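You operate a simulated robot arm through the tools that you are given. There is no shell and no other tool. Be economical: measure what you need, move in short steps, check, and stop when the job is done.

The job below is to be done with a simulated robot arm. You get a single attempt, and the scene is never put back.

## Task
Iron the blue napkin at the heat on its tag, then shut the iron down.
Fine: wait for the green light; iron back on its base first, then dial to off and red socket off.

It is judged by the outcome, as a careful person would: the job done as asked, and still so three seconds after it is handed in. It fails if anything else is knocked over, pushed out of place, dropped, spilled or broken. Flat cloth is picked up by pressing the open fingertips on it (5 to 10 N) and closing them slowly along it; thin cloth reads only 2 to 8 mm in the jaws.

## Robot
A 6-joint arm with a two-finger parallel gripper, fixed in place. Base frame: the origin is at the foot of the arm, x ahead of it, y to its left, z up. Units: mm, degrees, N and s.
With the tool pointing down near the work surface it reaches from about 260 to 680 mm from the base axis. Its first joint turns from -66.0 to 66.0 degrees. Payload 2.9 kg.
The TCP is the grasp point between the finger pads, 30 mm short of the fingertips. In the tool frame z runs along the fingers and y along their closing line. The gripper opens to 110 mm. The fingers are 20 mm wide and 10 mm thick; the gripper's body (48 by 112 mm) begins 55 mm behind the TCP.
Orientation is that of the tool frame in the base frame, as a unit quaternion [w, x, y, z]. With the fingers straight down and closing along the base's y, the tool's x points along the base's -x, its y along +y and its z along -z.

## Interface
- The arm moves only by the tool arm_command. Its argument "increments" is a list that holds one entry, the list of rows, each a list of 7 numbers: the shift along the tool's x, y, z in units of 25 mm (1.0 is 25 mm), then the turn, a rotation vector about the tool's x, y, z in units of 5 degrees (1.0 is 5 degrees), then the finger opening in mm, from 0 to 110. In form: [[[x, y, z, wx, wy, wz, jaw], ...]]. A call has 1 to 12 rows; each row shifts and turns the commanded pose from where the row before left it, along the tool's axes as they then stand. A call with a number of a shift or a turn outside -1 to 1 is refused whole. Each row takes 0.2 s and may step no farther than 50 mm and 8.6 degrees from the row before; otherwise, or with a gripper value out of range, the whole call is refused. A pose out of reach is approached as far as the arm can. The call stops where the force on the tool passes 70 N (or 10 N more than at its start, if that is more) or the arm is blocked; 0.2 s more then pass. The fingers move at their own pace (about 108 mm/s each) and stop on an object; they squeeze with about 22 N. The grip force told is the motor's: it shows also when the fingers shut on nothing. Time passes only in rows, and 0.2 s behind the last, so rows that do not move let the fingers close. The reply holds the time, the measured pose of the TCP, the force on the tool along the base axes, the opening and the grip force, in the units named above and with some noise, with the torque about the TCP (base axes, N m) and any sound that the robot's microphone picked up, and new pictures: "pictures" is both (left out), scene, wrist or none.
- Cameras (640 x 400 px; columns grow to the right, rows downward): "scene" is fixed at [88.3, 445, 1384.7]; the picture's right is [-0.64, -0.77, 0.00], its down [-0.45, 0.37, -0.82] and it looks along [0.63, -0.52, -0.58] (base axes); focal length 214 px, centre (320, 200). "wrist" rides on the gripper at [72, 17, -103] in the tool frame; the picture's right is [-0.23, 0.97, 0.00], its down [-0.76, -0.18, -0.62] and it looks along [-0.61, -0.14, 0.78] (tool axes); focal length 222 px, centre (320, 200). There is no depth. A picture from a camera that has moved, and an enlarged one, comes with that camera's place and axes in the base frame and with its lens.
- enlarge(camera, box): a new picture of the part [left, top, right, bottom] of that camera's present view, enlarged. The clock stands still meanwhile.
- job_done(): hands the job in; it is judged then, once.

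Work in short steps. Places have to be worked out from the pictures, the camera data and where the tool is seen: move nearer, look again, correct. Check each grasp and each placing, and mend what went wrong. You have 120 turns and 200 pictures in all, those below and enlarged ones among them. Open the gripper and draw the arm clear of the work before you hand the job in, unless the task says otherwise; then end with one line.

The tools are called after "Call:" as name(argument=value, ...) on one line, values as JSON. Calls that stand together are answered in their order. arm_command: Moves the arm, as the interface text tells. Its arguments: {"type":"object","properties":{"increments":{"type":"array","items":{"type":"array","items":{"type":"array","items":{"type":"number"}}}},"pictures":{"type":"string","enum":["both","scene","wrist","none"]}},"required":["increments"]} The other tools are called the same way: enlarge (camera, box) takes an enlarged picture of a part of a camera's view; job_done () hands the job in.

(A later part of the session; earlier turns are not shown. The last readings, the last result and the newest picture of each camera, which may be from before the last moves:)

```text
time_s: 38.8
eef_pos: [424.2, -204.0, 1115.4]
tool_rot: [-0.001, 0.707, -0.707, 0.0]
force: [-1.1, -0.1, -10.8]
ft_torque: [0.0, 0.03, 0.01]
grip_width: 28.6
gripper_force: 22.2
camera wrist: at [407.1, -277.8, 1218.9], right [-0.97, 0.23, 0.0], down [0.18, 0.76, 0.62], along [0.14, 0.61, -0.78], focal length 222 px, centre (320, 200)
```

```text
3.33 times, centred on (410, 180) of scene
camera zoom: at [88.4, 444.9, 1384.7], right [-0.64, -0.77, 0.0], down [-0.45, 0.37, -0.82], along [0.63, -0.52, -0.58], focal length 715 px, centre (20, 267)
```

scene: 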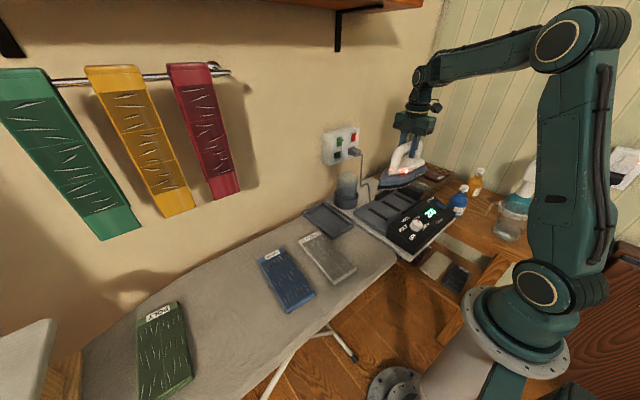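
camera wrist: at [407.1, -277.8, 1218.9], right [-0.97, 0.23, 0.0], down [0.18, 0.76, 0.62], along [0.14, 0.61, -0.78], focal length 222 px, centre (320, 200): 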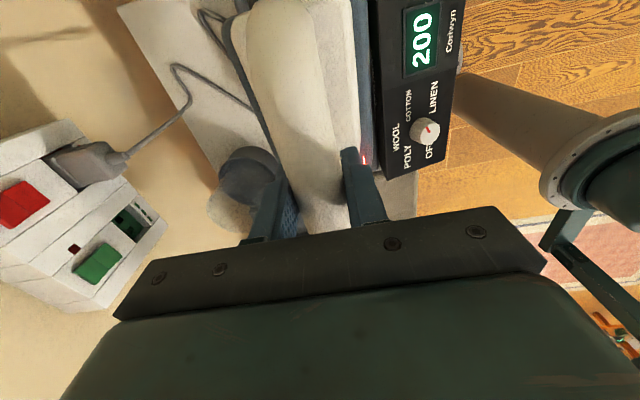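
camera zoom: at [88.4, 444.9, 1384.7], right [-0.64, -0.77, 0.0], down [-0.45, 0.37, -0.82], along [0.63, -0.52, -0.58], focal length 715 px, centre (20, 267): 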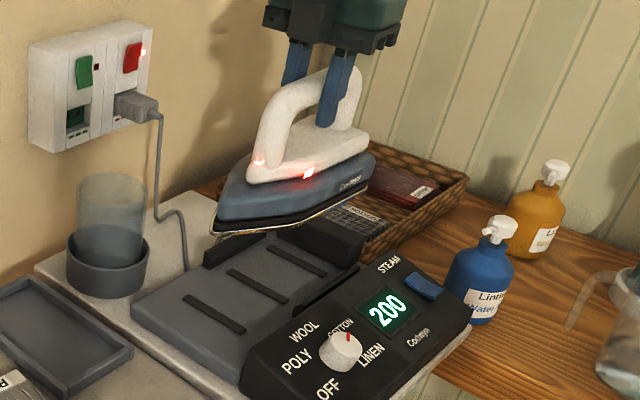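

The iron is cordless, ~1.1 kg and balanced; the sole sits ≈107 mm below the TCP. I'll carry it level toward +y, to above the blue napkin's middle (424, 310).

Call:
arm_command(increments=[[[-0.5, 0, 0, 0, 0, 0, 10], [-1, 0, 0, 0, 0, 0, 10], [-1, 0, 0, 0, 0, 0, 10], [-1, 0, 0, 0, 0, 0, 10], [-1, 0, 0, 0, 0, 0, 10], [-1, 0, 0, 0, 0, 0, 10], [-1, 0, 0, 0, 0, 0, 10], [-1, 0, 0, 0, 0, 0, 10], [-1, 0, 0, 0, 0, 0, 10], [-1, 0, 0, 0, 0, 0, 10], [-1, 0, 0, 0, 0, 0, 10], [-1, 0, 0, 0, 0, 0, 10]]], pictures="scene")

Call:
arm_command(increments=[[[-1, 0, 0, 0, 0, 0, 10], [-1, 0, 0, 0, 0, 0, 10], [-1, 0, 0, 0, 0, 0, 10], [-1, 0, 0, 0, 0, 0, 10], [-1, 0, 0, 0, 0, 0, 10], [-1, 0, 0, 0, 0, 0, 10], [-1, 0, 0, 0, 0, 0, 10], [-1, 0, 0, 0, 0, 0, 10], [-0.7, 0, 0, 0, 0, 0, 10], [-0.36, 0, 0, 0, 0, 0, 10], [0, 0, 0, 0, 0, 0, 10]]])

Call:
enlarge(camera="scene", box=[200, 130, 360, 330])

```text
time_s: 41.4
eef_pos: [422.2, 82.3, 1114.2]
tool_rot: [0.0, -0.707, 0.707, 0.0]
force: [0.0, 0.5, -10.3]
ft_torque: [0.06, 0.02, -0.02]
grip_width: 28.7
gripper_force: 22.7
```

scene: 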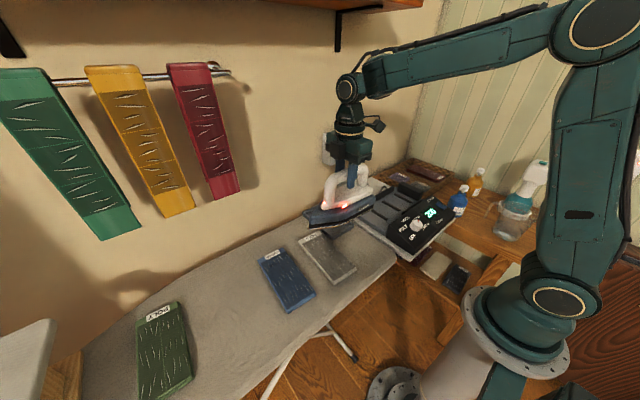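

```text
time_s: 43.8
eef_pos: [423.7, 309.2, 1115.5]
tool_rot: [0.0, 0.707, -0.707, 0.0]
force: [-0.1, -0.4, -9.6]
ft_torque: [0.06, 0.01, 0.05]
grip_width: 28.6
gripper_force: 21.8
camera wrist: at [406.8, 236.0, 1217.4], right [-0.97, 0.23, 0.0], down [0.18, 0.76, 0.62], along [0.14, 0.61, -0.78], focal length 222 px, centre (320, 200)
```

scene: 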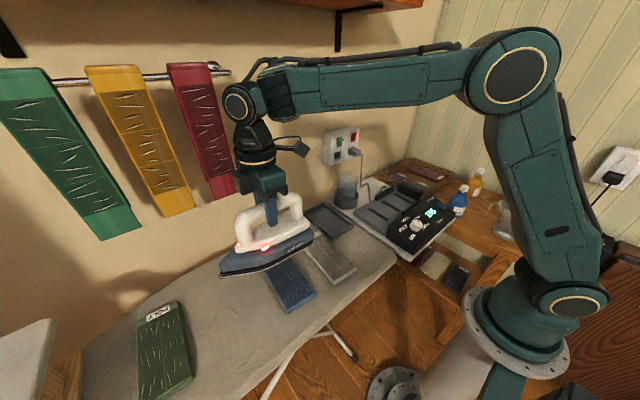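
wrist: 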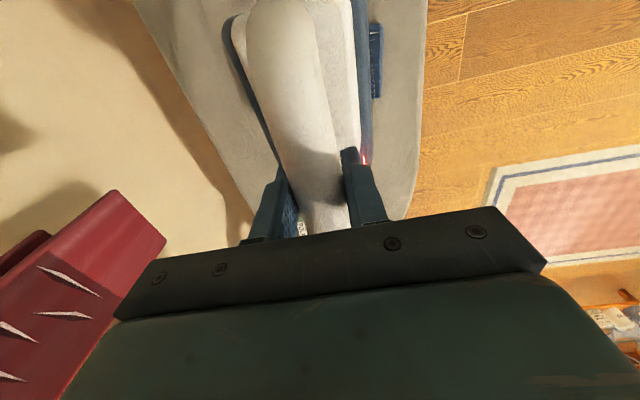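

```text
2.00 times, centred on (280, 230) of scene
camera zoom: at [88.4, 445.1, 1384.6], right [-0.64, -0.77, 0.0], down [-0.45, 0.37, -0.82], along [0.63, -0.52, -0.58], focal length 429 px, centre (400, 140)
```

zoom: 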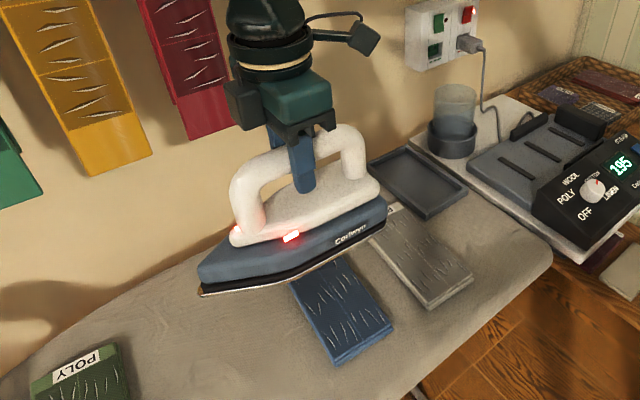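

Display reads 195 with the iron off the base, so I'll work promptly: shift to the near end of the napkin (x≈378) and descend to about 10 mm above it.

Call:
arm_command(increments=[[[0, 0.46, 0.9, 0, 0, 0, 10], [0, 0.46, 0.9, 0, 0, 0, 10], [0, 0.46, 0.9, 0, 0, 0, 10], [0, 0.46, 0.9, 0, 0, 0, 10], [0, 0, 0.6, 0, 0, 0, 10], [0, 0, 0.4, 0, 0, 0, 10], [0, 0, 0, 0, 0, 0, 10]]], pictures="none")

Call:
enlarge(camera="scene", box=[180, 170, 380, 340])

```text
time_s: 45.4
eef_pos: [379.3, 309.0, 999.9]
tool_rot: [0.0, 0.707, -0.707, 0.0]
force: [0.1, -0.6, -11.3]
ft_torque: [0.02, 0.01, -0.03]
grip_width: 28.7
gripper_force: 22.3
```

```text
2.35 times, centred on (280, 255) of scene
camera zoom: at [88.4, 445.1, 1384.6], right [-0.64, -0.77, 0.0], down [-0.45, 0.37, -0.82], along [0.63, -0.52, -0.58], focal length 505 px, centre (414, 71)
```

zoom: 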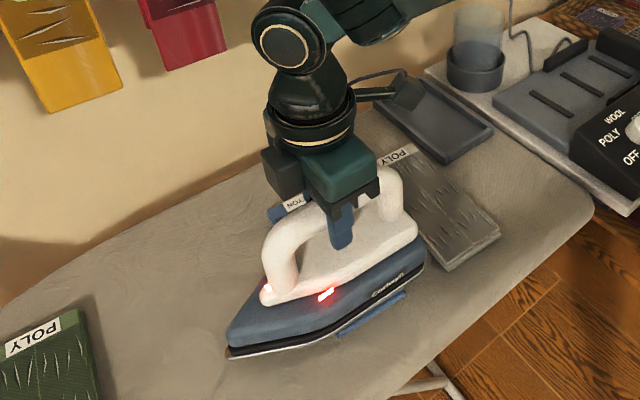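

Positioned over the near end; I'll lower gently in small steps to contact.

Call:
arm_command(increments=[[[0, 0, 0.15, 0, 0, 0, 10], [0, 0, 0.15, 0, 0, 0, 10], [0, 0, 0.1, 0, 0, 0, 10], [0, 0, 0.1, 0, 0, 0, 10]]], pictures="none")

```text
time_s: 46.4
eef_pos: [379.5, 309.9, 988.6]
tool_rot: [-0.004, 0.707, -0.707, 0.001]
force: [7.7, 0.9, 23.8]
ft_torque: [0.02, -0.02, 0.06]
grip_width: 28.7
gripper_force: 21.8
```

Contact made at ~35 N. I'll ease off slightly and sweep slowly toward +x over the napkin.

Call:
arm_command(increments=[[[0, 0, -0.05, 0, 0, 0, 10], [0, 0, 0, 0, 0, 0, 10], [0, -0.35, 0, 0, 0, 0, 10], [0, -0.35, 0, 0, 0, 0, 10], [0, -0.35, 0, 0, 0, 0, 10]]], pictures="none")

Call:
enlarge(camera="scene", box=[180, 170, 380, 340])

```text
time_s: 47.6
eef_pos: [403.0, 308.3, 988.0]
tool_rot: [-0.001, -0.707, 0.707, -0.001]
force: [-6.9, -0.2, 9.1]
ft_torque: [-0.12, -0.12, -0.14]
grip_width: 28.7
gripper_force: 21.9
```

```text
2.35 times, centred on (280, 255) of scene
camera zoom: at [87.9, 444.9, 1384.7], right [-0.64, -0.77, 0.0], down [-0.45, 0.37, -0.82], along [0.63, -0.52, -0.58], focal length 505 px, centre (414, 71)
```

zoom: 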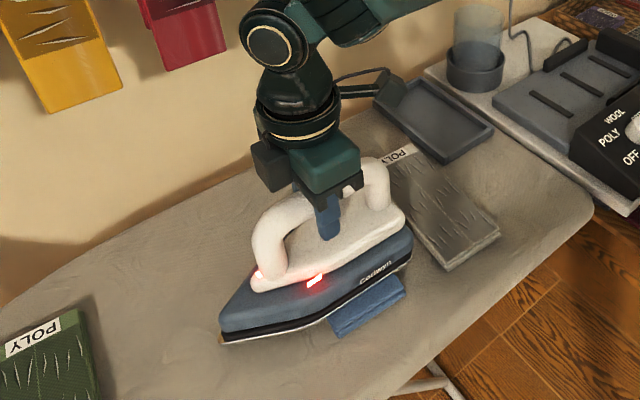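

The creases vanish where the sole has passed and the napkin isn't moving. Continuing to the far end.

Call:
arm_command(increments=[[[0, -0.36, 0, 0, 0, 0, 10], [0, -0.36, 0, 0, 0, 0, 10], [0, -0.36, 0, 0, 0, 0, 10], [0, -0.36, 0, 0, 0, 0, 10], [0, -0.36, 0, 0, 0, 0, 10], [0, -0.36, 0, 0, 0, 0, 10], [0, -0.36, 0, 0, 0, 0, 10], [0, -0.36, 0, 0, 0, 0, 10], [0, -0.36, 0, 0, 0, 0, 10], [0, 0, 0, 0, 0, 0, 10]]], pictures="none")

Call:
enlarge(camera="scene", box=[180, 170, 380, 340])

```text
time_s: 49.8
eef_pos: [484.7, 309.7, 988.6]
tool_rot: [0.0, -0.707, 0.707, 0.0]
force: [0.4, -1.2, -10.2]
ft_torque: [0.02, -0.01, 0.03]
grip_width: 29.0
gripper_force: 22.7
```

```text
2.35 times, centred on (280, 255) of scene
camera zoom: at [88.4, 445.1, 1384.6], right [-0.64, -0.77, 0.0], down [-0.45, 0.37, -0.82], along [0.63, -0.52, -0.58], focal length 505 px, centre (414, 71)
```

zoom: 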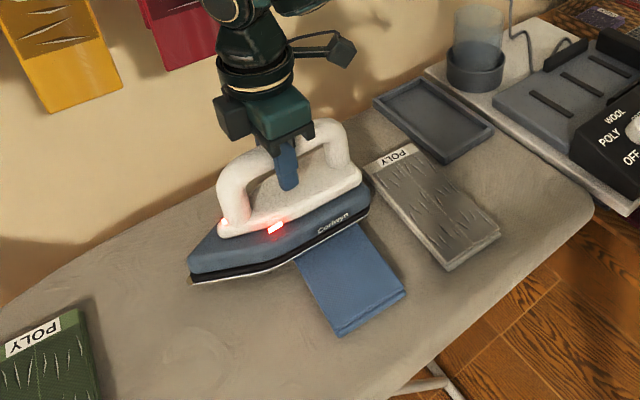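

At the far end the contact was lost. I'll press down again there, hold, and sweep back.

Call:
arm_command(increments=[[[0, 0, 0.06, 0, 0, 0, 10], [0, 0, 0.06, 0, 0, 0, 10], [0, 0, 0, 0, 0, 0, 10]]], pictures="none")

```text
time_s: 50.6
eef_pos: [484.8, 309.4, 987.7]
tool_rot: [0.001, -0.707, 0.708, 0.0]
force: [-2.6, -0.5, 7.2]
ft_torque: [-0.45, -0.15, -0.1]
grip_width: 28.8
gripper_force: 22.1
```

About 18 N of contact. Sweeping back toward the middle.

Call:
arm_command(increments=[[[0, 0, 0.02, 0, 0, 0, 10], [0, 0.3, 0, 0, 0, 0, 10], [0, 0.3, 0, 0, 0, 0, 10], [0, 0.3, 0, 0, 0, 0, 10], [0, 0.3, 0, 0, 0, 0, 10], [0, 0.3, 0, 0, 0, 0, 10], [0, 0.3, 0, 0, 0, 0, 10], [0, 0.3, 0, 0, 0, 0, 10], [0, 0.3, 0, 0, 0, 0, 10], [0, 0.3, 0, 0, 0, 0, 10]]], pictures="none")

Call:
enlarge(camera="scene", box=[180, 170, 380, 340])

```text
time_s: 52.8
eef_pos: [418.3, 310.1, 986.6]
tool_rot: [0.0, 0.707, -0.707, 0.0]
force: [10.0, 0.5, 19.9]
ft_torque: [0.28, 0.03, 0.01]
grip_width: 28.6
gripper_force: 22.2
```

```text
2.35 times, centred on (280, 255) of scene
camera zoom: at [88.3, 444.8, 1384.7], right [-0.64, -0.77, 0.0], down [-0.45, 0.37, -0.82], along [0.63, -0.52, -0.58], focal length 505 px, centre (414, 71)
```

zoom: 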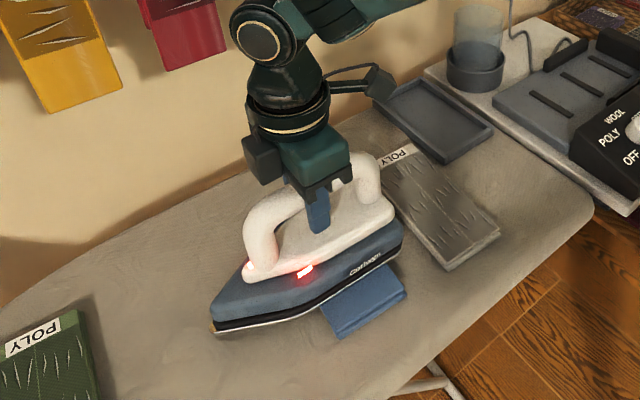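

I'll lift the iron to inspect the whole napkin.

Call:
arm_command(increments=[[[0, 0, -0.4, 0, 0, 0, 10], [0, 0, -0.9, 0, 0, 0, 10], [0, 0, -1, 0, 0, 0, 10], [0, 0.5, -1, 0, 0, 0, 10], [0, 1, -0.8, 0, 0, 0, 10], [0, 1, -0.6, 0, 0, 0, 10], [0, 0.5, 0, 0, 0, 0, 10], [0, 0, 0, 0, 0, 0, 10]]], pictures="none")

Call:
enlarge(camera="scene", box=[180, 170, 380, 340])

Call:
enlarge(camera="scene", box=[420, 170, 470, 230])

```text
time_s: 54.6
eef_pos: [341.6, 307.7, 1103.6]
tool_rot: [0.0, 0.707, -0.707, 0.001]
force: [-0.2, -0.2, -10.0]
ft_torque: [0.04, 0.01, -0.02]
grip_width: 28.9
gripper_force: 21.8
```

```text
2.35 times, centred on (280, 255) of scene
camera zoom: at [88.4, 445.1, 1384.6], right [-0.64, -0.77, 0.0], down [-0.45, 0.37, -0.82], along [0.63, -0.52, -0.58], focal length 505 px, centre (414, 71)
```

zoom: 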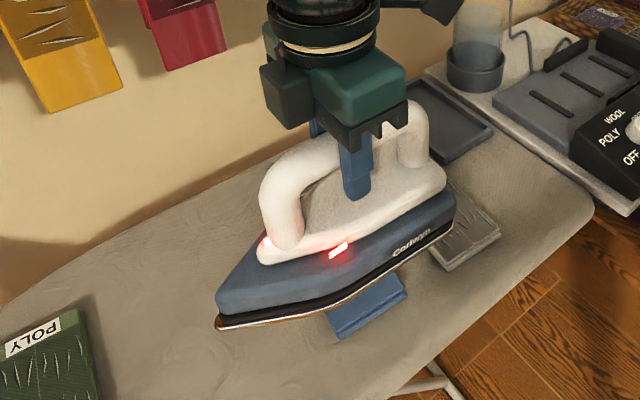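

```text
6.67 times, centred on (445, 200) of scene
camera zoom: at [88.4, 445.1, 1384.6], right [-0.64, -0.77, 0.0], down [-0.45, 0.37, -0.82], along [0.63, -0.52, -0.58], focal length 1430 px, centre (-513, 200)
```

zoom: 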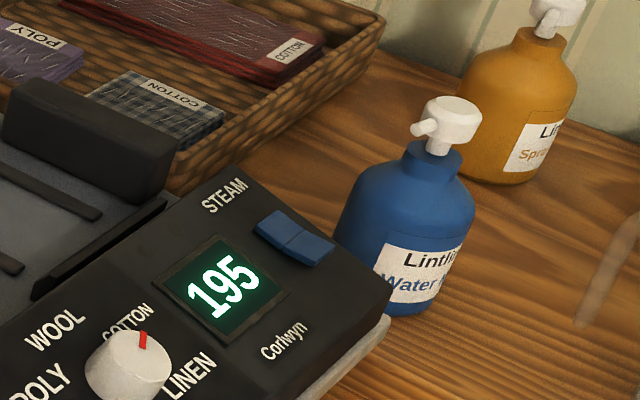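

Still occluded; I'll move the iron aside toward -y (also the way home) and look.

Call:
arm_command(increments=[[[0.6, 0, 0, 0, 0, 0, 10], [1, -0.4, 0, 0, 0, 0, 10], [1, -0.6, 0, 0, 0, 0, 10], [1, -0.6, 0, 0, 0, 0, 10], [1, -0.6, 0, 0, 0, 0, 10], [1, -0.6, 0, 0, 0, 0, 10], [1, -0.5, 0, 0, 0, 0, 10], [0.6, 0, 0, 0, 0, 0, 10], [0, 0, 0, 0, 0, 0, 10]]], pictures="wrist")

Call:
enlarge(camera="scene", box=[210, 210, 350, 330])

```text
time_s: 56.6
eef_pos: [424.4, 129.9, 1102.9]
tool_rot: [0.001, -0.707, 0.708, 0.0]
force: [-0.1, -0.2, -9.7]
ft_torque: [0.02, 0.02, 0.03]
grip_width: 28.5
gripper_force: 21.9
camera wrist: at [407.5, 57.1, 1205.3], right [-0.97, 0.23, 0.0], down [0.18, 0.76, 0.62], along [0.14, 0.61, -0.78], focal length 222 px, centre (320, 200)
```

wrist: 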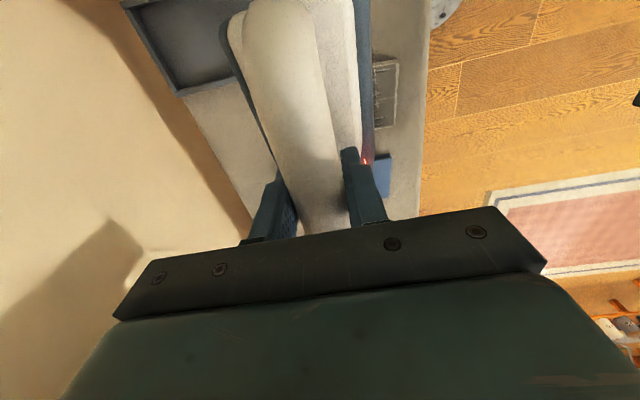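

```text
3.33 times, centred on (280, 270) of scene
camera zoom: at [88.4, 445.0, 1384.6], right [-0.64, -0.77, 0.0], down [-0.45, 0.37, -0.82], along [0.63, -0.52, -0.58], focal length 715 px, centre (453, -33)
```

zoom: 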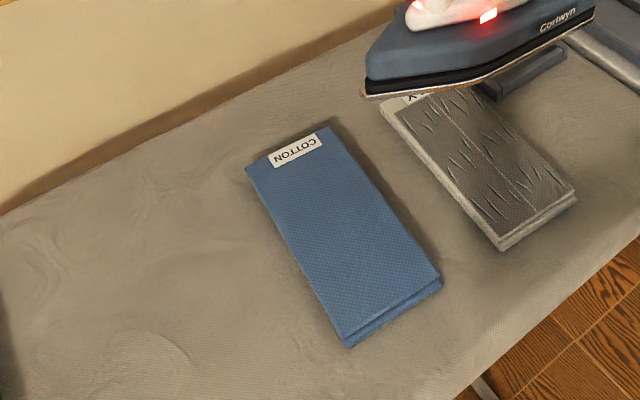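

The napkin is smooth and unmoved. Carrying the iron back above the base at (423,-205,1115).

Call:
arm_command(increments=[[[0.5, 0, -0.25, 0, 0, 0, 10], [1, 0, -0.25, 0, 0, 0, 10], [1, 0, 0, 0, 0, 0, 10], [1, 0, 0, 0, 0, 0, 10], [1, 0, 0, 0, 0, 0, 10], [1, 0, 0, 0, 0, 0, 10], [1, 0, 0, 0, 0, 0, 10], [1, 0, 0, 0, 0, 0, 10], [1, 0, 0, 0, 0, 0, 10], [1, 0, 0, 0, 0, 0, 10], [1, 0, 0, 0, 0, 0, 10], [1, 0, 0, 0, 0, 0, 10]]], pictures="none")

Call:
arm_command(increments=[[[1, 0, 0, 0, 0, 0, 10], [0.6, 0, 0, 0, 0, 0, 10], [0.3, 0, 0, 0, 0, 0, 10], [0, 0, 0, 0, 0, 0, 10], [0, 0, 0, 0, 0, 0, 10]]], pictures="wrist")

Call:
enlarge(camera="scene", box=[350, 120, 470, 240])

```text
time_s: 59.2
eef_pos: [426.7, -160.3, 1115.5]
tool_rot: [0.0, 0.707, -0.707, 0.001]
force: [0.0, -0.4, -10.9]
ft_torque: [0.02, 0.06, 0.01]
grip_width: 28.6
gripper_force: 22.3
```

```text
time_s: 60.4
eef_pos: [425.9, -206.5, 1115.1]
tool_rot: [0.0, -0.707, 0.707, 0.0]
force: [-0.1, -0.3, -10.9]
ft_torque: [0.03, 0.0, -0.01]
grip_width: 28.7
gripper_force: 22.0
camera wrist: at [408.9, -278.9, 1217.7], right [-0.97, 0.23, 0.0], down [0.18, 0.76, 0.62], along [0.14, 0.61, -0.78], focal length 222 px, centre (320, 200)
```

wrist: 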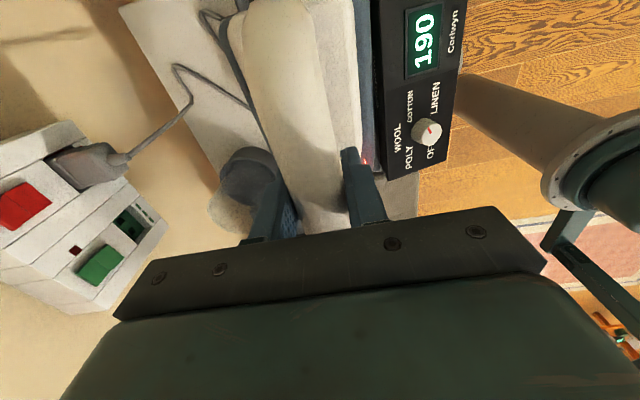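

```text
3.33 times, centred on (410, 180) of scene
camera zoom: at [88.4, 444.9, 1384.7], right [-0.64, -0.77, 0.0], down [-0.45, 0.37, -0.82], along [0.63, -0.52, -0.58], focal length 715 px, centre (20, 267)
```

zoom: 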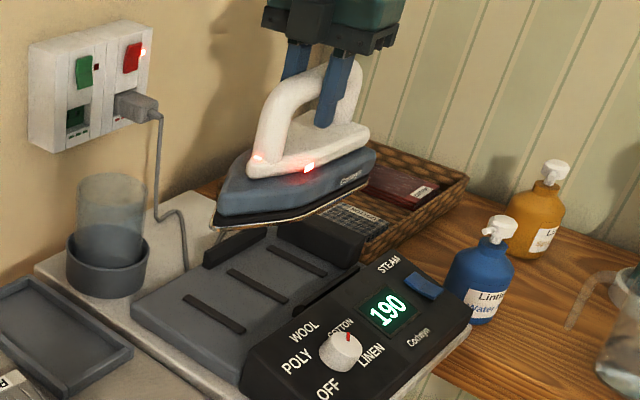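

By summing the commanded shifts, I'm 1.2 mm off in x and 1 mm in y; I'll correct both and lower onto the base.

Call:
arm_command(increments=[[[-0.04, 0.05, 0.6, 0, 0, 0, 10], [0, 0, 0.8, 0, 0, 0, 10], [0, 0, 0.8, 0, 0, 0, 10], [0, 0, 0.7, 0, 0, 0, 10], [0, 0, 0.6, 0, 0, 0, 10], [0, 0, 0.4, 0, 0, 0, 10], [0, 0, 0.3, 0, 0, 0, 10], [0, 0, 0.15, 0, 0, 0, 10], [0, 0, 0.1, 0, 0, 0, 10], [0, 0, 0, 0, 0, 0, 10]]], pictures="wrist")

Call:
enlarge(camera="scene", box=[360, 140, 460, 230])

```text
time_s: 62.6
eef_pos: [424.0, -205.3, 1004.7]
tool_rot: [0.0, 0.707, -0.707, 0.001]
force: [0.4, 0.2, -10.4]
ft_torque: [0.02, -0.01, -0.01]
grip_width: 28.7
gripper_force: 22.3
camera wrist: at [407.0, -277.4, 1106.0], right [-0.97, 0.23, 0.0], down [0.18, 0.76, 0.62], along [0.14, 0.61, -0.78], focal length 222 px, centre (320, 200)
```

wrist: 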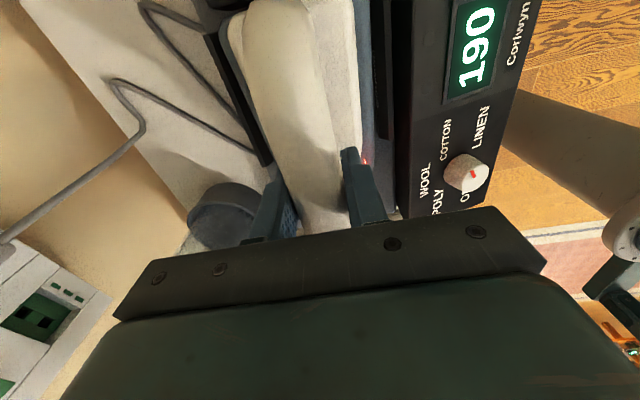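

```text
4.44 times, centred on (410, 185) of scene
camera zoom: at [88.4, 444.9, 1384.7], right [-0.64, -0.77, 0.0], down [-0.45, 0.37, -0.82], along [0.63, -0.52, -0.58], focal length 953 px, centre (-80, 267)
```

zoom: 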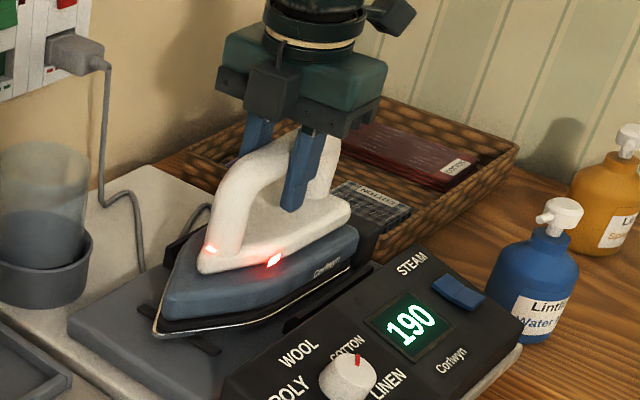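

Very close, but not yet bearing on the base. Small further steps down until it rests.

Call:
arm_command(increments=[[[0, 0, 0.06, 0, 0, 0, 10], [0, 0, 0.04, 0, 0, 0, 10], [0, 0, 0, 0, 0, 0, 10]]], pictures="none")

```text
time_s: 63.4
eef_pos: [423.6, -204.8, 1000.7]
tool_rot: [0.0, 0.707, -0.707, 0.0]
force: [0.4, -0.4, -10.8]
ft_torque: [0.02, 0.01, 0.02]
grip_width: 28.8
gripper_force: 21.6
```

Call:
arm_command(increments=[[[0, 0, 0.06, 0, 0, 0, 10], [0, 0, 0.06, 0, 0, 0, 10], [0, 0, 0, 0, 0, 0, 10]]], pictures="none")

```text
time_s: 64.2
eef_pos: [423.1, -203.9, 997.0]
tool_rot: [0.0, 0.707, -0.707, 0.001]
force: [0.4, -0.3, -9.1]
ft_torque: [0.12, 0.06, 0.0]
grip_width: 29.1
gripper_force: 22.1
```

The reading starts to change, so it's nearly in contact. One more small step.

Call:
arm_command(increments=[[[0, 0, 0.04, 0, 0, 0, 10], [0, 0, 0.04, 0, 0, 0, 10], [0, 0, 0, 0, 0, 0, 10]]], pictures="wrist")

Call:
enlarge(camera="scene", box=[360, 140, 460, 230])

```text
time_s: 65.0
eef_pos: [425.0, -205.9, 998.2]
tool_rot: [0.002, -0.707, 0.707, -0.002]
force: [2.9, 0.3, 5.2]
ft_torque: [0.39, 0.24, -0.03]
grip_width: 29.1
gripper_force: 21.8
camera wrist: at [407.4, -277.8, 1099.8], right [-0.97, 0.23, 0.0], down [0.18, 0.76, 0.62], along [0.14, 0.61, -0.78], focal length 222 px, centre (320, 200)
```

wrist: 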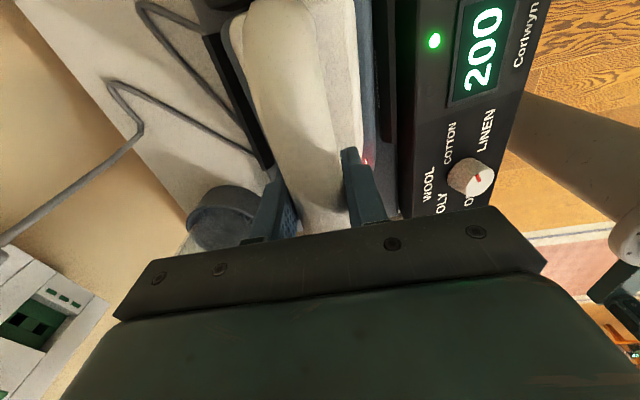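

```text
4.44 times, centred on (410, 185) of scene
camera zoom: at [88.3, 445.0, 1384.7], right [-0.64, -0.77, 0.0], down [-0.45, 0.37, -0.82], along [0.63, -0.52, -0.58], focal length 953 px, centre (-80, 267)
```

zoom: 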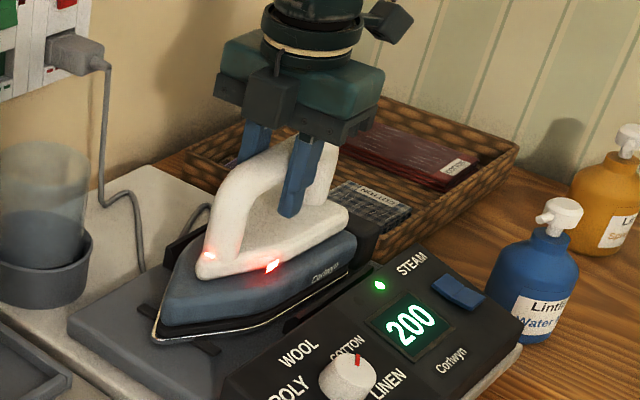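

The iron is docked: green lamp back, 200 displayed. I'll open, check, and rise clear.

Call:
arm_command(increments=[[[0, 0, 0, 0, 0, 0, 40], [0, 0, 0, 0, 0, 0, 60], [0, 0, 0, 0, 0, 0, 80], [0, 0, 0, 0, 0, 0, 80], [0, 0, -0.4, 0, 0, 0, 80], [0, 0, -0.8, 0, 0, 0, 80], [0, 0, -1, 0, 0, 0, 80], [0, 0, -1, 0, 0, 0, 80], [0, 0, -1, 0, 0, 0, 80], [0, 0, -0.8, 0, 0, 0, 80]]], pictures="wrist")

Call:
enlarge(camera="scene", box=[340, 120, 460, 230])

```text
time_s: 67.2
eef_pos: [422.8, -204.0, 1122.5]
tool_rot: [-0.001, 0.707, -0.707, 0.0]
force: [0.7, 0.1, 0.7]
ft_torque: [-0.01, 0.03, -0.05]
grip_width: 80.2
gripper_force: 0.0
camera wrist: at [406.4, -277.8, 1224.4], right [-0.97, 0.23, 0.0], down [0.18, 0.76, 0.62], along [0.14, 0.61, -0.78], focal length 222 px, centre (320, 200)
```

wrist: 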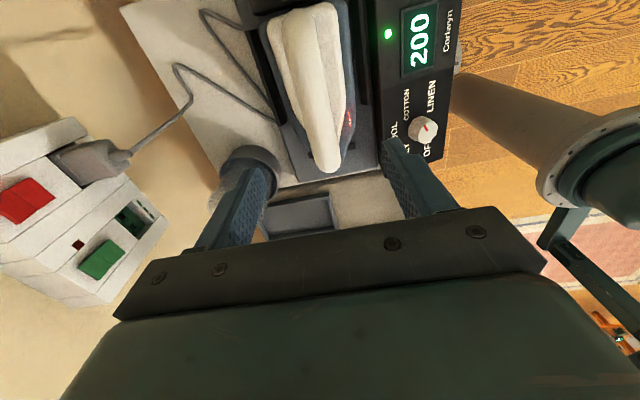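

```text
3.64 times, centred on (400, 175) of scene
camera zoom: at [88.3, 445.0, 1384.7], right [-0.64, -0.77, 0.0], down [-0.45, 0.37, -0.82], along [0.63, -0.52, -0.58], focal length 780 px, centre (29, 291)
```

zoom: 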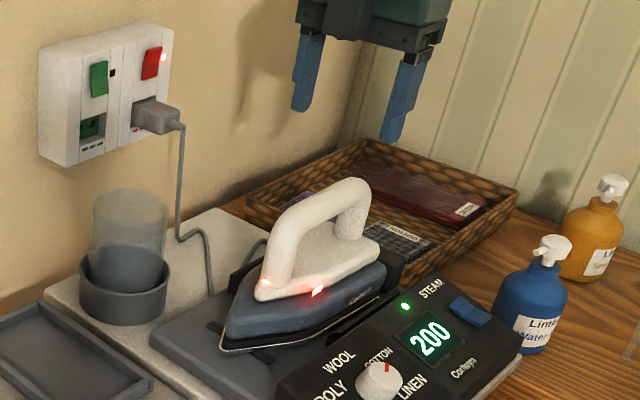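

Iron seated properly. Now to the dial: move over it and yaw back around for the counter-clockwise turn.

Call:
arm_command(increments=[[[-0.385, 0.8, 0, 0, 0, 0, 60], [-0.385, 0.8, 0, 0, 0, 0, 60], [-0.385, 0.8, 0, 0, 0, 0, 60], [-0.385, 0.8, 0, 0, 0, 0, 60], [-0.385, 0.8, 0, 0, 0, 0, 60], [-0.385, 0.8, 0, 0, 0, 0, 60], [-0.385, 0.8, 0, 0, 0, 0, 60], [-0.385, 0.8, 0, 0, 0, 0, 60], [0, 0, 0, 0, 0, 1, 60], [0, 0, 0, 0, 0, 1, 60], [0, 0, 0, 0, 0, 1, 60], [0, 0, 0, 0, 0, 1, 60]]], pictures="none")

Call:
arm_command(increments=[[[0, 0, 0, 0, 0, 1, 60], [0, 0, 0, 0, 0, 1, 60], [0, 0, 0, 0, 0, 1, 60], [0, 0, 0, 0, 0, 1, 60], [0, 0, 0, 0, 0, 1, 60], [0, 0, 0, 0, 0, 1, 60], [0, 0, 0, 0, 0, 1, 60], [0, 0, 0, 0, 0, 1, 60], [0, 0, 0, 0, 0, 1, 60], [0, 0, 0, 0, 0, 1, 60], [0, 0, 0, 0, 0, 1, 60], [0, 0, 0, 0, 0, 1, 60]]], pictures="none")

Call:
arm_command(increments=[[[0, 0, 0, 0, 0, 1, 60], [0, 0, 0, 0, 0, 1, 60], [0, 0, 0, 0, -1, 0, 60], [0, 0, 0, 0, -1, 0, 60], [0, 0, 0, 0, -1, 0, 60], [0, 0, 0, 0, 0, 1, 60], [0, 0, 0, 0, 0, 1, 60], [0, 0, 0, 0, 0, 1, 60], [0, 0, 0, 0, 0, 1, 60], [0, 0, 0, 0, 0, 1, 60], [0, 0, 0, 0, 0, 1, 60], [0, 0, 0, 0, 0, 1, 60]]], pictures="none")

Call:
arm_command(increments=[[[0, 0, 0, 0, 0, 1, 60], [0, 0, 0, 0, 0, 1, 60], [0, 0, 0, 0, 0, 1, 60], [0, 0, 0, 0, 0, 1, 60], [0, 0, 0, 0, 0, 1, 60], [0, 0, 0, 0, 0, 1, 60], [0, 0, 0, 0, 0, 1, 60], [0, 0, 0, 0, 0, 1, 60], [0, 0, 0, 0, 0, 1, 60], [0, 0, 0, 0, 0, 1, 60], [0, 0, 0, 0, 0, 1, 60], [0, 0, 0, 0, 0, 0, 60]]], pictures="wrist")

```text
time_s: 69.8
eef_pos: [262.2, -127.1, 1121.2]
tool_rot: [0.0, -0.573, 0.82, 0.0]
force: [-0.7, -1.4, 0.1]
ft_torque: [0.01, -0.01, 0.0]
grip_width: 59.8
gripper_force: 0.0
```

```text
time_s: 72.4
eef_pos: [263.3, -128.5, 1120.9]
tool_rot: [-0.001, -0.086, 0.996, -0.001]
force: [0.3, -0.4, -0.4]
ft_torque: [0.05, -0.04, -0.02]
grip_width: 59.7
gripper_force: 0.0
```

```text
time_s: 75.0
eef_pos: [262.7, -127.8, 1122.7]
tool_rot: [0.125, 0.299, 0.945, 0.039]
force: [0.6, -0.1, -0.5]
ft_torque: [-0.04, -0.01, 0.02]
grip_width: 59.9
gripper_force: 0.1
```

```text
time_s: 77.6
eef_pos: [263.5, -127.3, 1120.8]
tool_rot: [0.092, 0.702, 0.701, 0.092]
force: [0.5, 0.4, 0.6]
ft_torque: [0.0, 0.01, 0.01]
grip_width: 60.1
gripper_force: 0.0
camera wrist: at [253.0, -55.9, 1225.1], right [0.94, -0.23, 0.25], down [-0.33, -0.76, 0.56], along [0.06, -0.61, -0.79], focal length 222 px, centre (320, 200)
```

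wrist: 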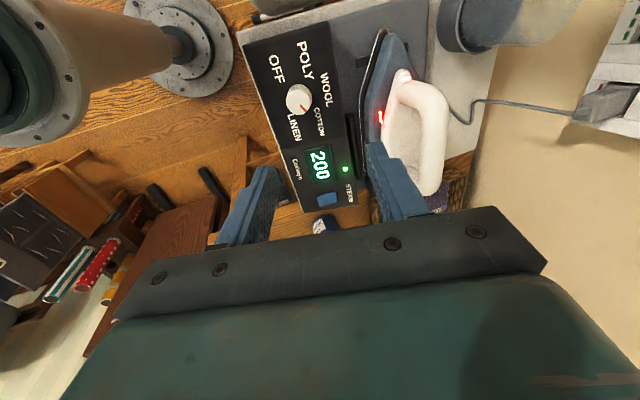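

Now lateral -28 mm and down the axis to the previous grip pose (284,-126.5,935.5).

Call:
arm_command(increments=[[[0.02, -0.56, 0, 0, 0, 0, 60], [0.02, -0.56, 0, 0, 0, 0, 60], [0, 0, 0.8, 0, 0, 0, 60], [0, 0, 0.8, 0, 0, 0, 60], [0, 0, 0.8, 0, 0, 0, 60], [0, 0, 0.8, 0, 0, 0, 60], [0, 0, 0.8, 0, 0, 0, 60], [0, 0, 0.8, 0, 0, 0, 60], [0, 0, 0.8, 0, 0, 0, 60], [0, 0, 0.8, 0, 0, 0, 60], [0, 0, 0.6, 0, 0, 0, 60], [0, 0, 0, 0, 0, 0, 60]]], pictures="wrist")

Call:
enlarge(camera="wrist", box=[220, 70, 430, 250])

```text
time_s: 80.2
eef_pos: [282.2, -126.6, 945.6]
tool_rot: [0.092, 0.701, 0.701, 0.092]
force: [-0.8, 0.6, 0.2]
ft_torque: [-0.01, -0.02, -0.04]
grip_width: 60.0
gripper_force: 0.1
camera wrist: at [272.3, -54.9, 1048.9], right [0.94, -0.23, 0.25], down [-0.33, -0.76, 0.56], along [0.07, -0.61, -0.79], focal length 222 px, centre (320, 200)
```

wrist: 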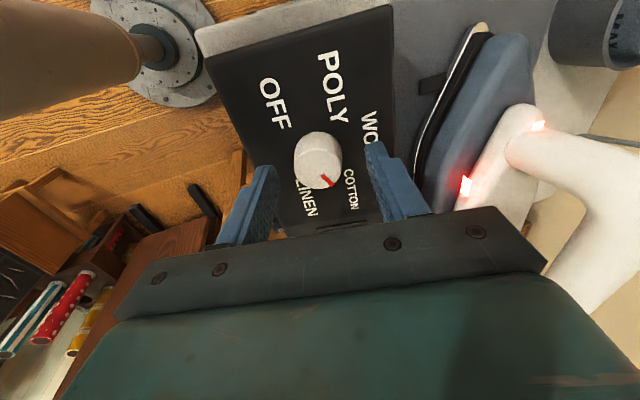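

```text
2.22 times, centred on (325, 160) of wrist
camera zoom: at [272.3, -54.9, 1048.9], right [0.94, -0.23, 0.25], down [-0.33, -0.76, 0.56], along [0.07, -0.61, -0.79], focal length 494 px, centre (309, 289)
```

zoom: 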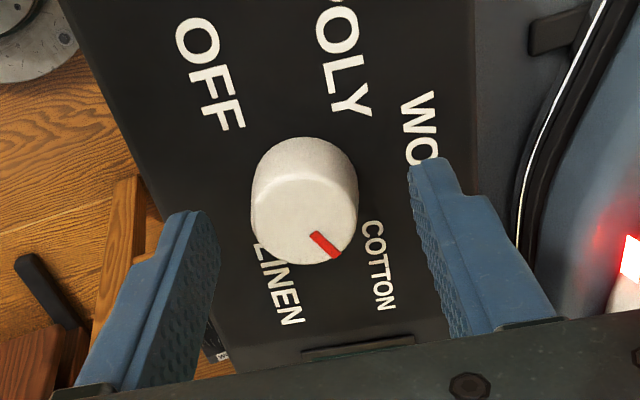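

Ten more mm down, then grip and turn counter-clockwise.

Call:
arm_command(increments=[[[0, 0.02, 0.2, 0, 0, 0, 60], [0, 0.02, 0.2, 0, 0, 0, 60], [0, 0, 0, 0, 0, 0, 20], [0, 0, 0, 0, 0, 0, 20], [0, 0, 0, 0, 0, 0, 20], [0, 0, 0, 0, 0, -1, 20], [0, 0, 0, 0, 0, -1, 20], [0, 0, 0, 0, 0, -1, 20], [0, 0, 0, 0, 0, -1, 20], [0, 0, 0, 0, 0, -1, 20], [0, 0, 0, 0, 0, -1, 20], [0, 0, 0, 0, 0, -1, 20]]], pictures="none")

Call:
arm_command(increments=[[[0, 0, 0, 0, 0, -1, 20], [0, 0, 0, 0, 0, -1, 20], [0, 0, 0, 0, 0, -1, 20], [0, 0, 0, 0, 0, -1, 20], [0, 0, 0, 0, 0, -1, 20], [0, 0, 0, 0, 0, -1, 20], [0, 0, 0, 0, 0, -1, 20], [0, 0, 0, 0, 0, -1, 20], [0, 0, 0, 0, 0, -1, 20], [0, 0, 0, 0, 0, -1, 20], [0, 0, 0, 0, 0, -1, 20], [0, 0, 0, 0, 0, -1, 20]]], pictures="none")

Call:
arm_command(increments=[[[0, 0, 0, 0, 0, -1, 20], [0, 0, 0, 0, 0, -1, 20], [0, 0, 0, 0, 0, -1, 20], [0, 0, 0, 0, 0, -1, 20], [0, 0, 0, 0, 0, -1, 20], [0, 0, 0, 0, 0, -1, 20], [0, 0, 0, 0, 0, -1, 20], [0, 0, 0, 0, 0, -1, 20], [0, 0, 0, 0, 0, -1, 20], [0, 0, 0, 0, 0, -1, 20], [0, 0, 0, 0, 0, -1, 20], [0, 0, 0, 0, 0, -1, 20]]], pictures="wrist")

Call:
enlarge(camera="wrist", box=[220, 70, 430, 250])

```text
time_s: 82.8
eef_pos: [283.7, -126.7, 935.2]
tool_rot: [0.115, 0.458, 0.88, 0.059]
force: [-24.0, 2.1, 17.7]
ft_torque: [-0.47, 0.41, -0.16]
grip_width: 32.7
gripper_force: 44.9
```

```text
time_s: 85.4
eef_pos: [284.5, -126.8, 936.2]
tool_rot: [0.129, -0.044, 0.991, -0.006]
force: [-16.3, -4.8, -4.6]
ft_torque: [-0.15, 0.9, -0.04]
grip_width: 32.7
gripper_force: 44.7
```

```text
time_s: 88.0
eef_pos: [283.6, -126.5, 936.3]
tool_rot: [0.108, -0.533, 0.836, -0.07]
force: [-26.8, -2.5, 19.1]
ft_torque: [-0.41, 0.59, -0.1]
grip_width: 32.6
gripper_force: 44.9
camera wrist: at [213.4, -185.7, 1023.0], right [-0.76, 0.62, -0.2], down [0.31, 0.62, 0.73], along [0.57, 0.49, -0.66], focal length 222 px, centre (320, 200)
```

wrist: 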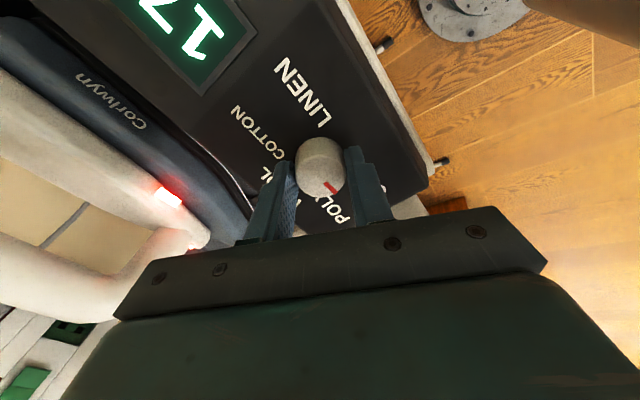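

```text
2.22 times, centred on (325, 160) of wrist
camera zoom: at [213.4, -185.7, 1023.0], right [-0.76, 0.62, -0.2], down [0.31, 0.62, 0.73], along [0.57, 0.49, -0.66], focal length 494 px, centre (309, 289)
```

zoom: 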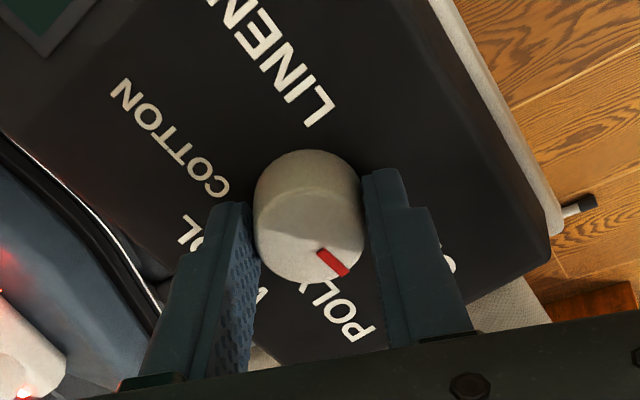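

31 steps done; 4 more return it to the original OFF orientation.

Call:
arm_command(increments=[[[0, 0, 0, 0, 0, -1, 20], [0, 0, 0, 0, 0, -1, 20], [0, 0, 0, 0, 0, -1, 20], [0, 0, 0, 0, 0, -1, 20], [0, 0, 0, 0, 0, 0, 20], [0, 0, 0, 0, 0, 0, 60], [0, 0, 0, 0, 0, 0, 60], [0, 0, 0, 0, 0, 0, 60]]], pictures="wrist")

Call:
enlarge(camera="wrist", box=[220, 70, 430, 250])

Call:
enlarge(camera="scene", box=[380, 170, 470, 260])

```text
time_s: 89.8
eef_pos: [285.5, -127.5, 935.6]
tool_rot: [0.096, -0.67, 0.73, -0.088]
force: [-0.4, 0.5, -0.1]
ft_torque: [0.02, 0.0, -0.02]
grip_width: 59.8
gripper_force: 0.1
camera wrist: at [236.7, -198.2, 1028.5], right [-0.92, 0.31, -0.25], down [0.07, 0.74, 0.66], along [0.39, 0.59, -0.71], focal length 222 px, centre (320, 200)
```

wrist: 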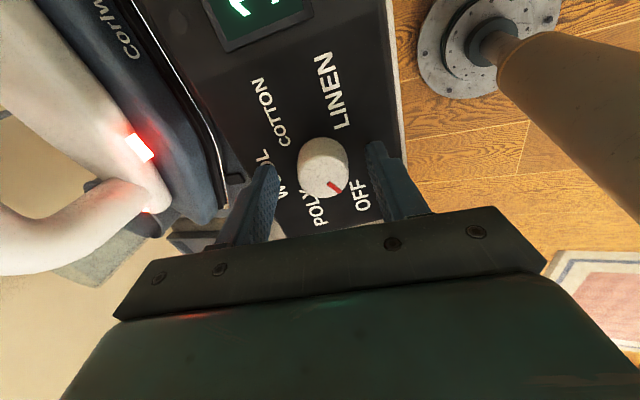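

```text
2.22 times, centred on (325, 160) of wrist
camera zoom: at [236.7, -198.2, 1028.5], right [-0.92, 0.31, -0.25], down [0.07, 0.74, 0.66], along [0.39, 0.59, -0.71], focal length 494 px, centre (309, 289)
```

zoom: 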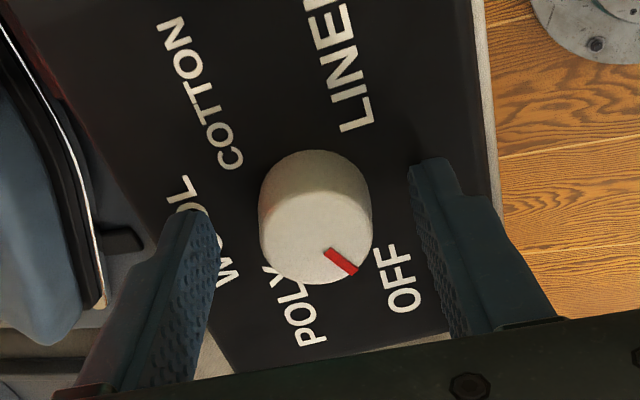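

```text
4.44 times, centred on (425, 215) of scene
camera zoom: at [88.3, 445.0, 1384.7], right [-0.64, -0.77, 0.0], down [-0.45, 0.37, -0.82], along [0.63, -0.52, -0.58], focal length 953 px, centre (-147, 133)
```

zoom: 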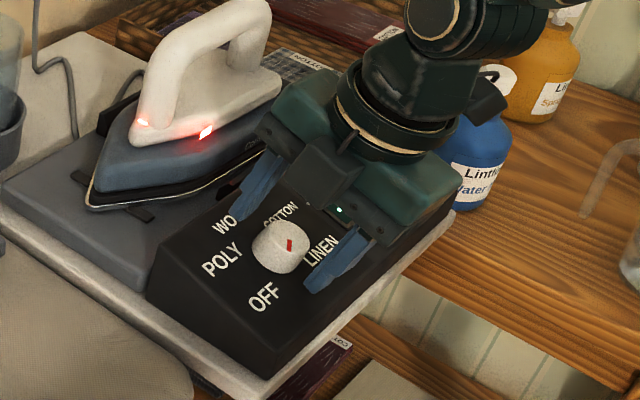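

The dial is back at OFF, identical to the starting picture. I'll lift away along the axis, turn the wrist to neutral and pitch forward to face the wall socket.

Call:
arm_command(increments=[[[0, 0, -0.6, 0, 0, 0, 60], [0, 0, -1, 0, 0, 0, 60], [0, 0, -1, 0, 0, 0, 60], [0, 0, -1, 0, 0, 0, 60], [0, 0, -1, 0, 0, 0, 60], [0, 0, -1, 0, 0, 0, 60], [0, 0, -1, 0, 0, 0, 60], [0, 0, 0, 0, 0, 1, 60], [0, 0, 0, 0, 0, 1, 60], [0, 0, 0, 0, 0, 1, 60], [0, 0, 0, 0, 0, 1, 60], [0, 0, 0, 0, 0, 1, 60]]], pictures="none")

Call:
arm_command(increments=[[[0, 0, 0, 0, 0, 1, 60], [0, 0, 0, 0, 0, 1, 60], [0, 0, 0, 0, 0, 1, 60], [0, 0, 0, 0, 0, 1, 60], [0, 0, 0, 0, 0, 1, 60], [0, 0, 0, 0, 0, 1, 60], [0, 0, 0, 0, 0, 1, 60], [0, 0, 0, 0, 0, 1, 60], [0, 0, 0, 0, 0, 1, 60], [0, 0, 0, 0, 0, 1, 60], [0, 0, 0, 0, 0, 1, 60], [0, 0, 0, 0, 0, 1, 60]]], pictures="none")

Call:
arm_command(increments=[[[0, 0, 0, 0, -1, 0, 30], [0, 0, 0, 0, -1, 0, 0], [0, 0, 0, 0, -1, 0, 0], [0, 0, 0, 0, -1, 0, 0], [0, 0, 0, 0, -1, 0, 0], [0, 0, 0, 0, -1, 0, 0], [0, 0, 0, 0, 0, 0, 0]]])

```text
time_s: 92.4
eef_pos: [241.4, -127.9, 1095.3]
tool_rot: [0.113, -0.496, 0.859, -0.065]
force: [0.0, -0.2, 0.4]
ft_torque: [0.03, 0.05, 0.0]
grip_width: 60.1
gripper_force: 0.0
```

```text
time_s: 95.0
eef_pos: [242.9, -126.4, 1095.6]
tool_rot: [0.131, 0.001, 0.991, -0.001]
force: [0.3, -0.4, 0.3]
ft_torque: [0.03, 0.03, 0.02]
grip_width: 59.8
gripper_force: 0.0
```

```text
time_s: 96.6
eef_pos: [254.0, -135.1, 1107.6]
tool_rot: [0.382, 0.0, 0.924, 0.0]
force: [-0.4, 0.3, 0.7]
ft_torque: [0.0, -0.03, -0.02]
grip_width: 0.1
gripper_force: 22.5
out of reach, approached as far as the arm can: row 6
camera wrist: at [129.8, -117.7, 1128.7], right [0.16, 0.97, 0.16], down [0.1, -0.18, 0.98], along [0.98, -0.14, -0.13], focal length 222 px, centre (320, 200)
```

scene: 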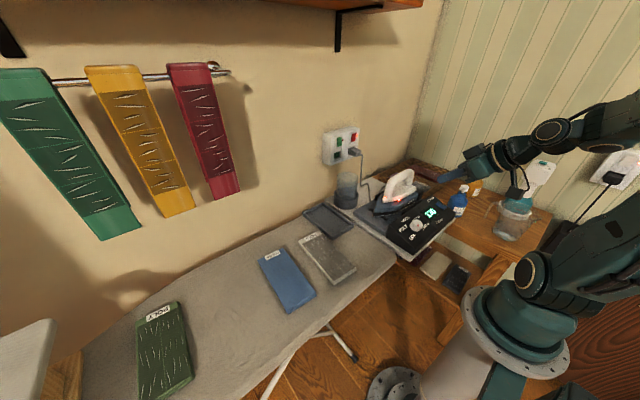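
wrist: 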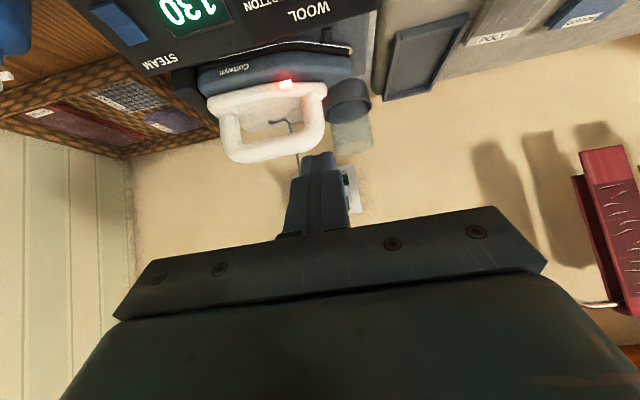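

The socket lies straight ahead beyond the iron. I'll move forward at height to a standoff before it.

Call:
arm_command(increments=[[[-0.86, -0.287, 0.672, 0, 0, 0, 0], [-0.86, -0.287, 0.672, 0, 0, 0, 0], [-0.86, -0.287, 0.672, 0, 0, 0, 0], [-0.86, -0.287, 0.672, 0, 0, 0, 0], [-0.86, -0.287, 0.672, 0, 0, 0, 0], [-0.86, -0.287, 0.672, 0, 0, 0, 0], [-0.86, -0.287, 0.672, 0, 0, 0, 0], [-0.86, -0.287, 0.672, 0, 0, 0, 0], [-0.86, -0.287, 0.672, 0, 0, 0, 0], [0, 0, 0, 0, 0, 0, 0]]])

Call:
enlarge(camera="wrist", box=[240, 20, 440, 220])

Call:
enlarge(camera="scene", box=[315, 110, 395, 180])

```text
time_s: 98.8
eef_pos: [499.5, -197.6, 1136.7]
tool_rot: [0.383, 0.0, 0.924, 0.0]
force: [-0.3, 0.5, -0.6]
ft_torque: [0.01, 0.0, -0.05]
grip_width: 0.3
gripper_force: 22.0
camera wrist: at [375.5, -181.2, 1157.1], right [0.16, 0.97, 0.16], down [0.1, -0.18, 0.98], along [0.98, -0.14, -0.12], focal length 222 px, centre (320, 200)
```

scene: 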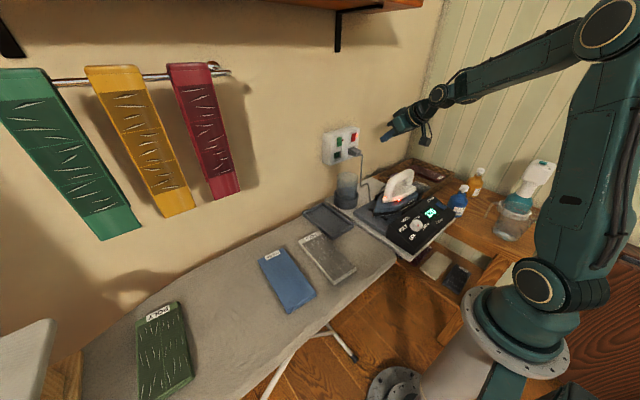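
wrist: 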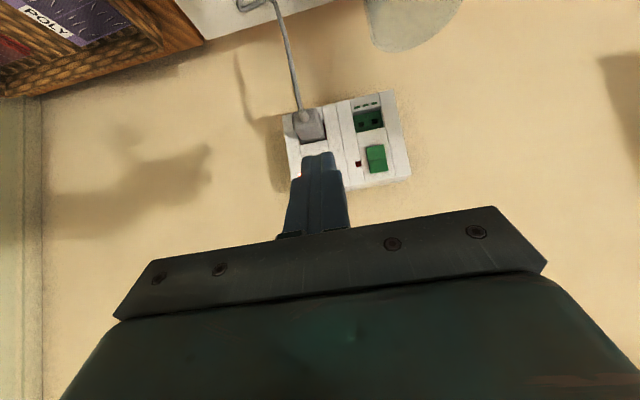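

```text
2.00 times, centred on (340, 120) of wrist
camera zoom: at [375.5, -181.2, 1157.1], right [0.16, 0.97, 0.16], down [0.1, -0.18, 0.98], along [0.98, -0.14, -0.12], focal length 444 px, centre (280, 360)
```

zoom: 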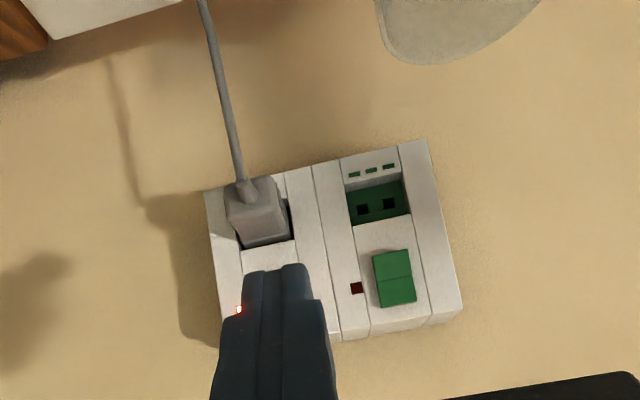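

```text
5.71 times, centred on (355, 145) of scene
camera zoom: at [88.3, 445.0, 1384.7], right [-0.64, -0.77, 0.0], down [-0.45, 0.37, -0.82], along [0.63, -0.52, -0.58], focal length 1226 px, centre (120, 514)
```

zoom: 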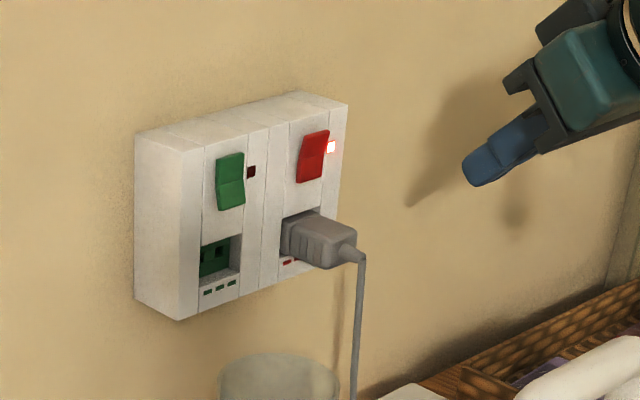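

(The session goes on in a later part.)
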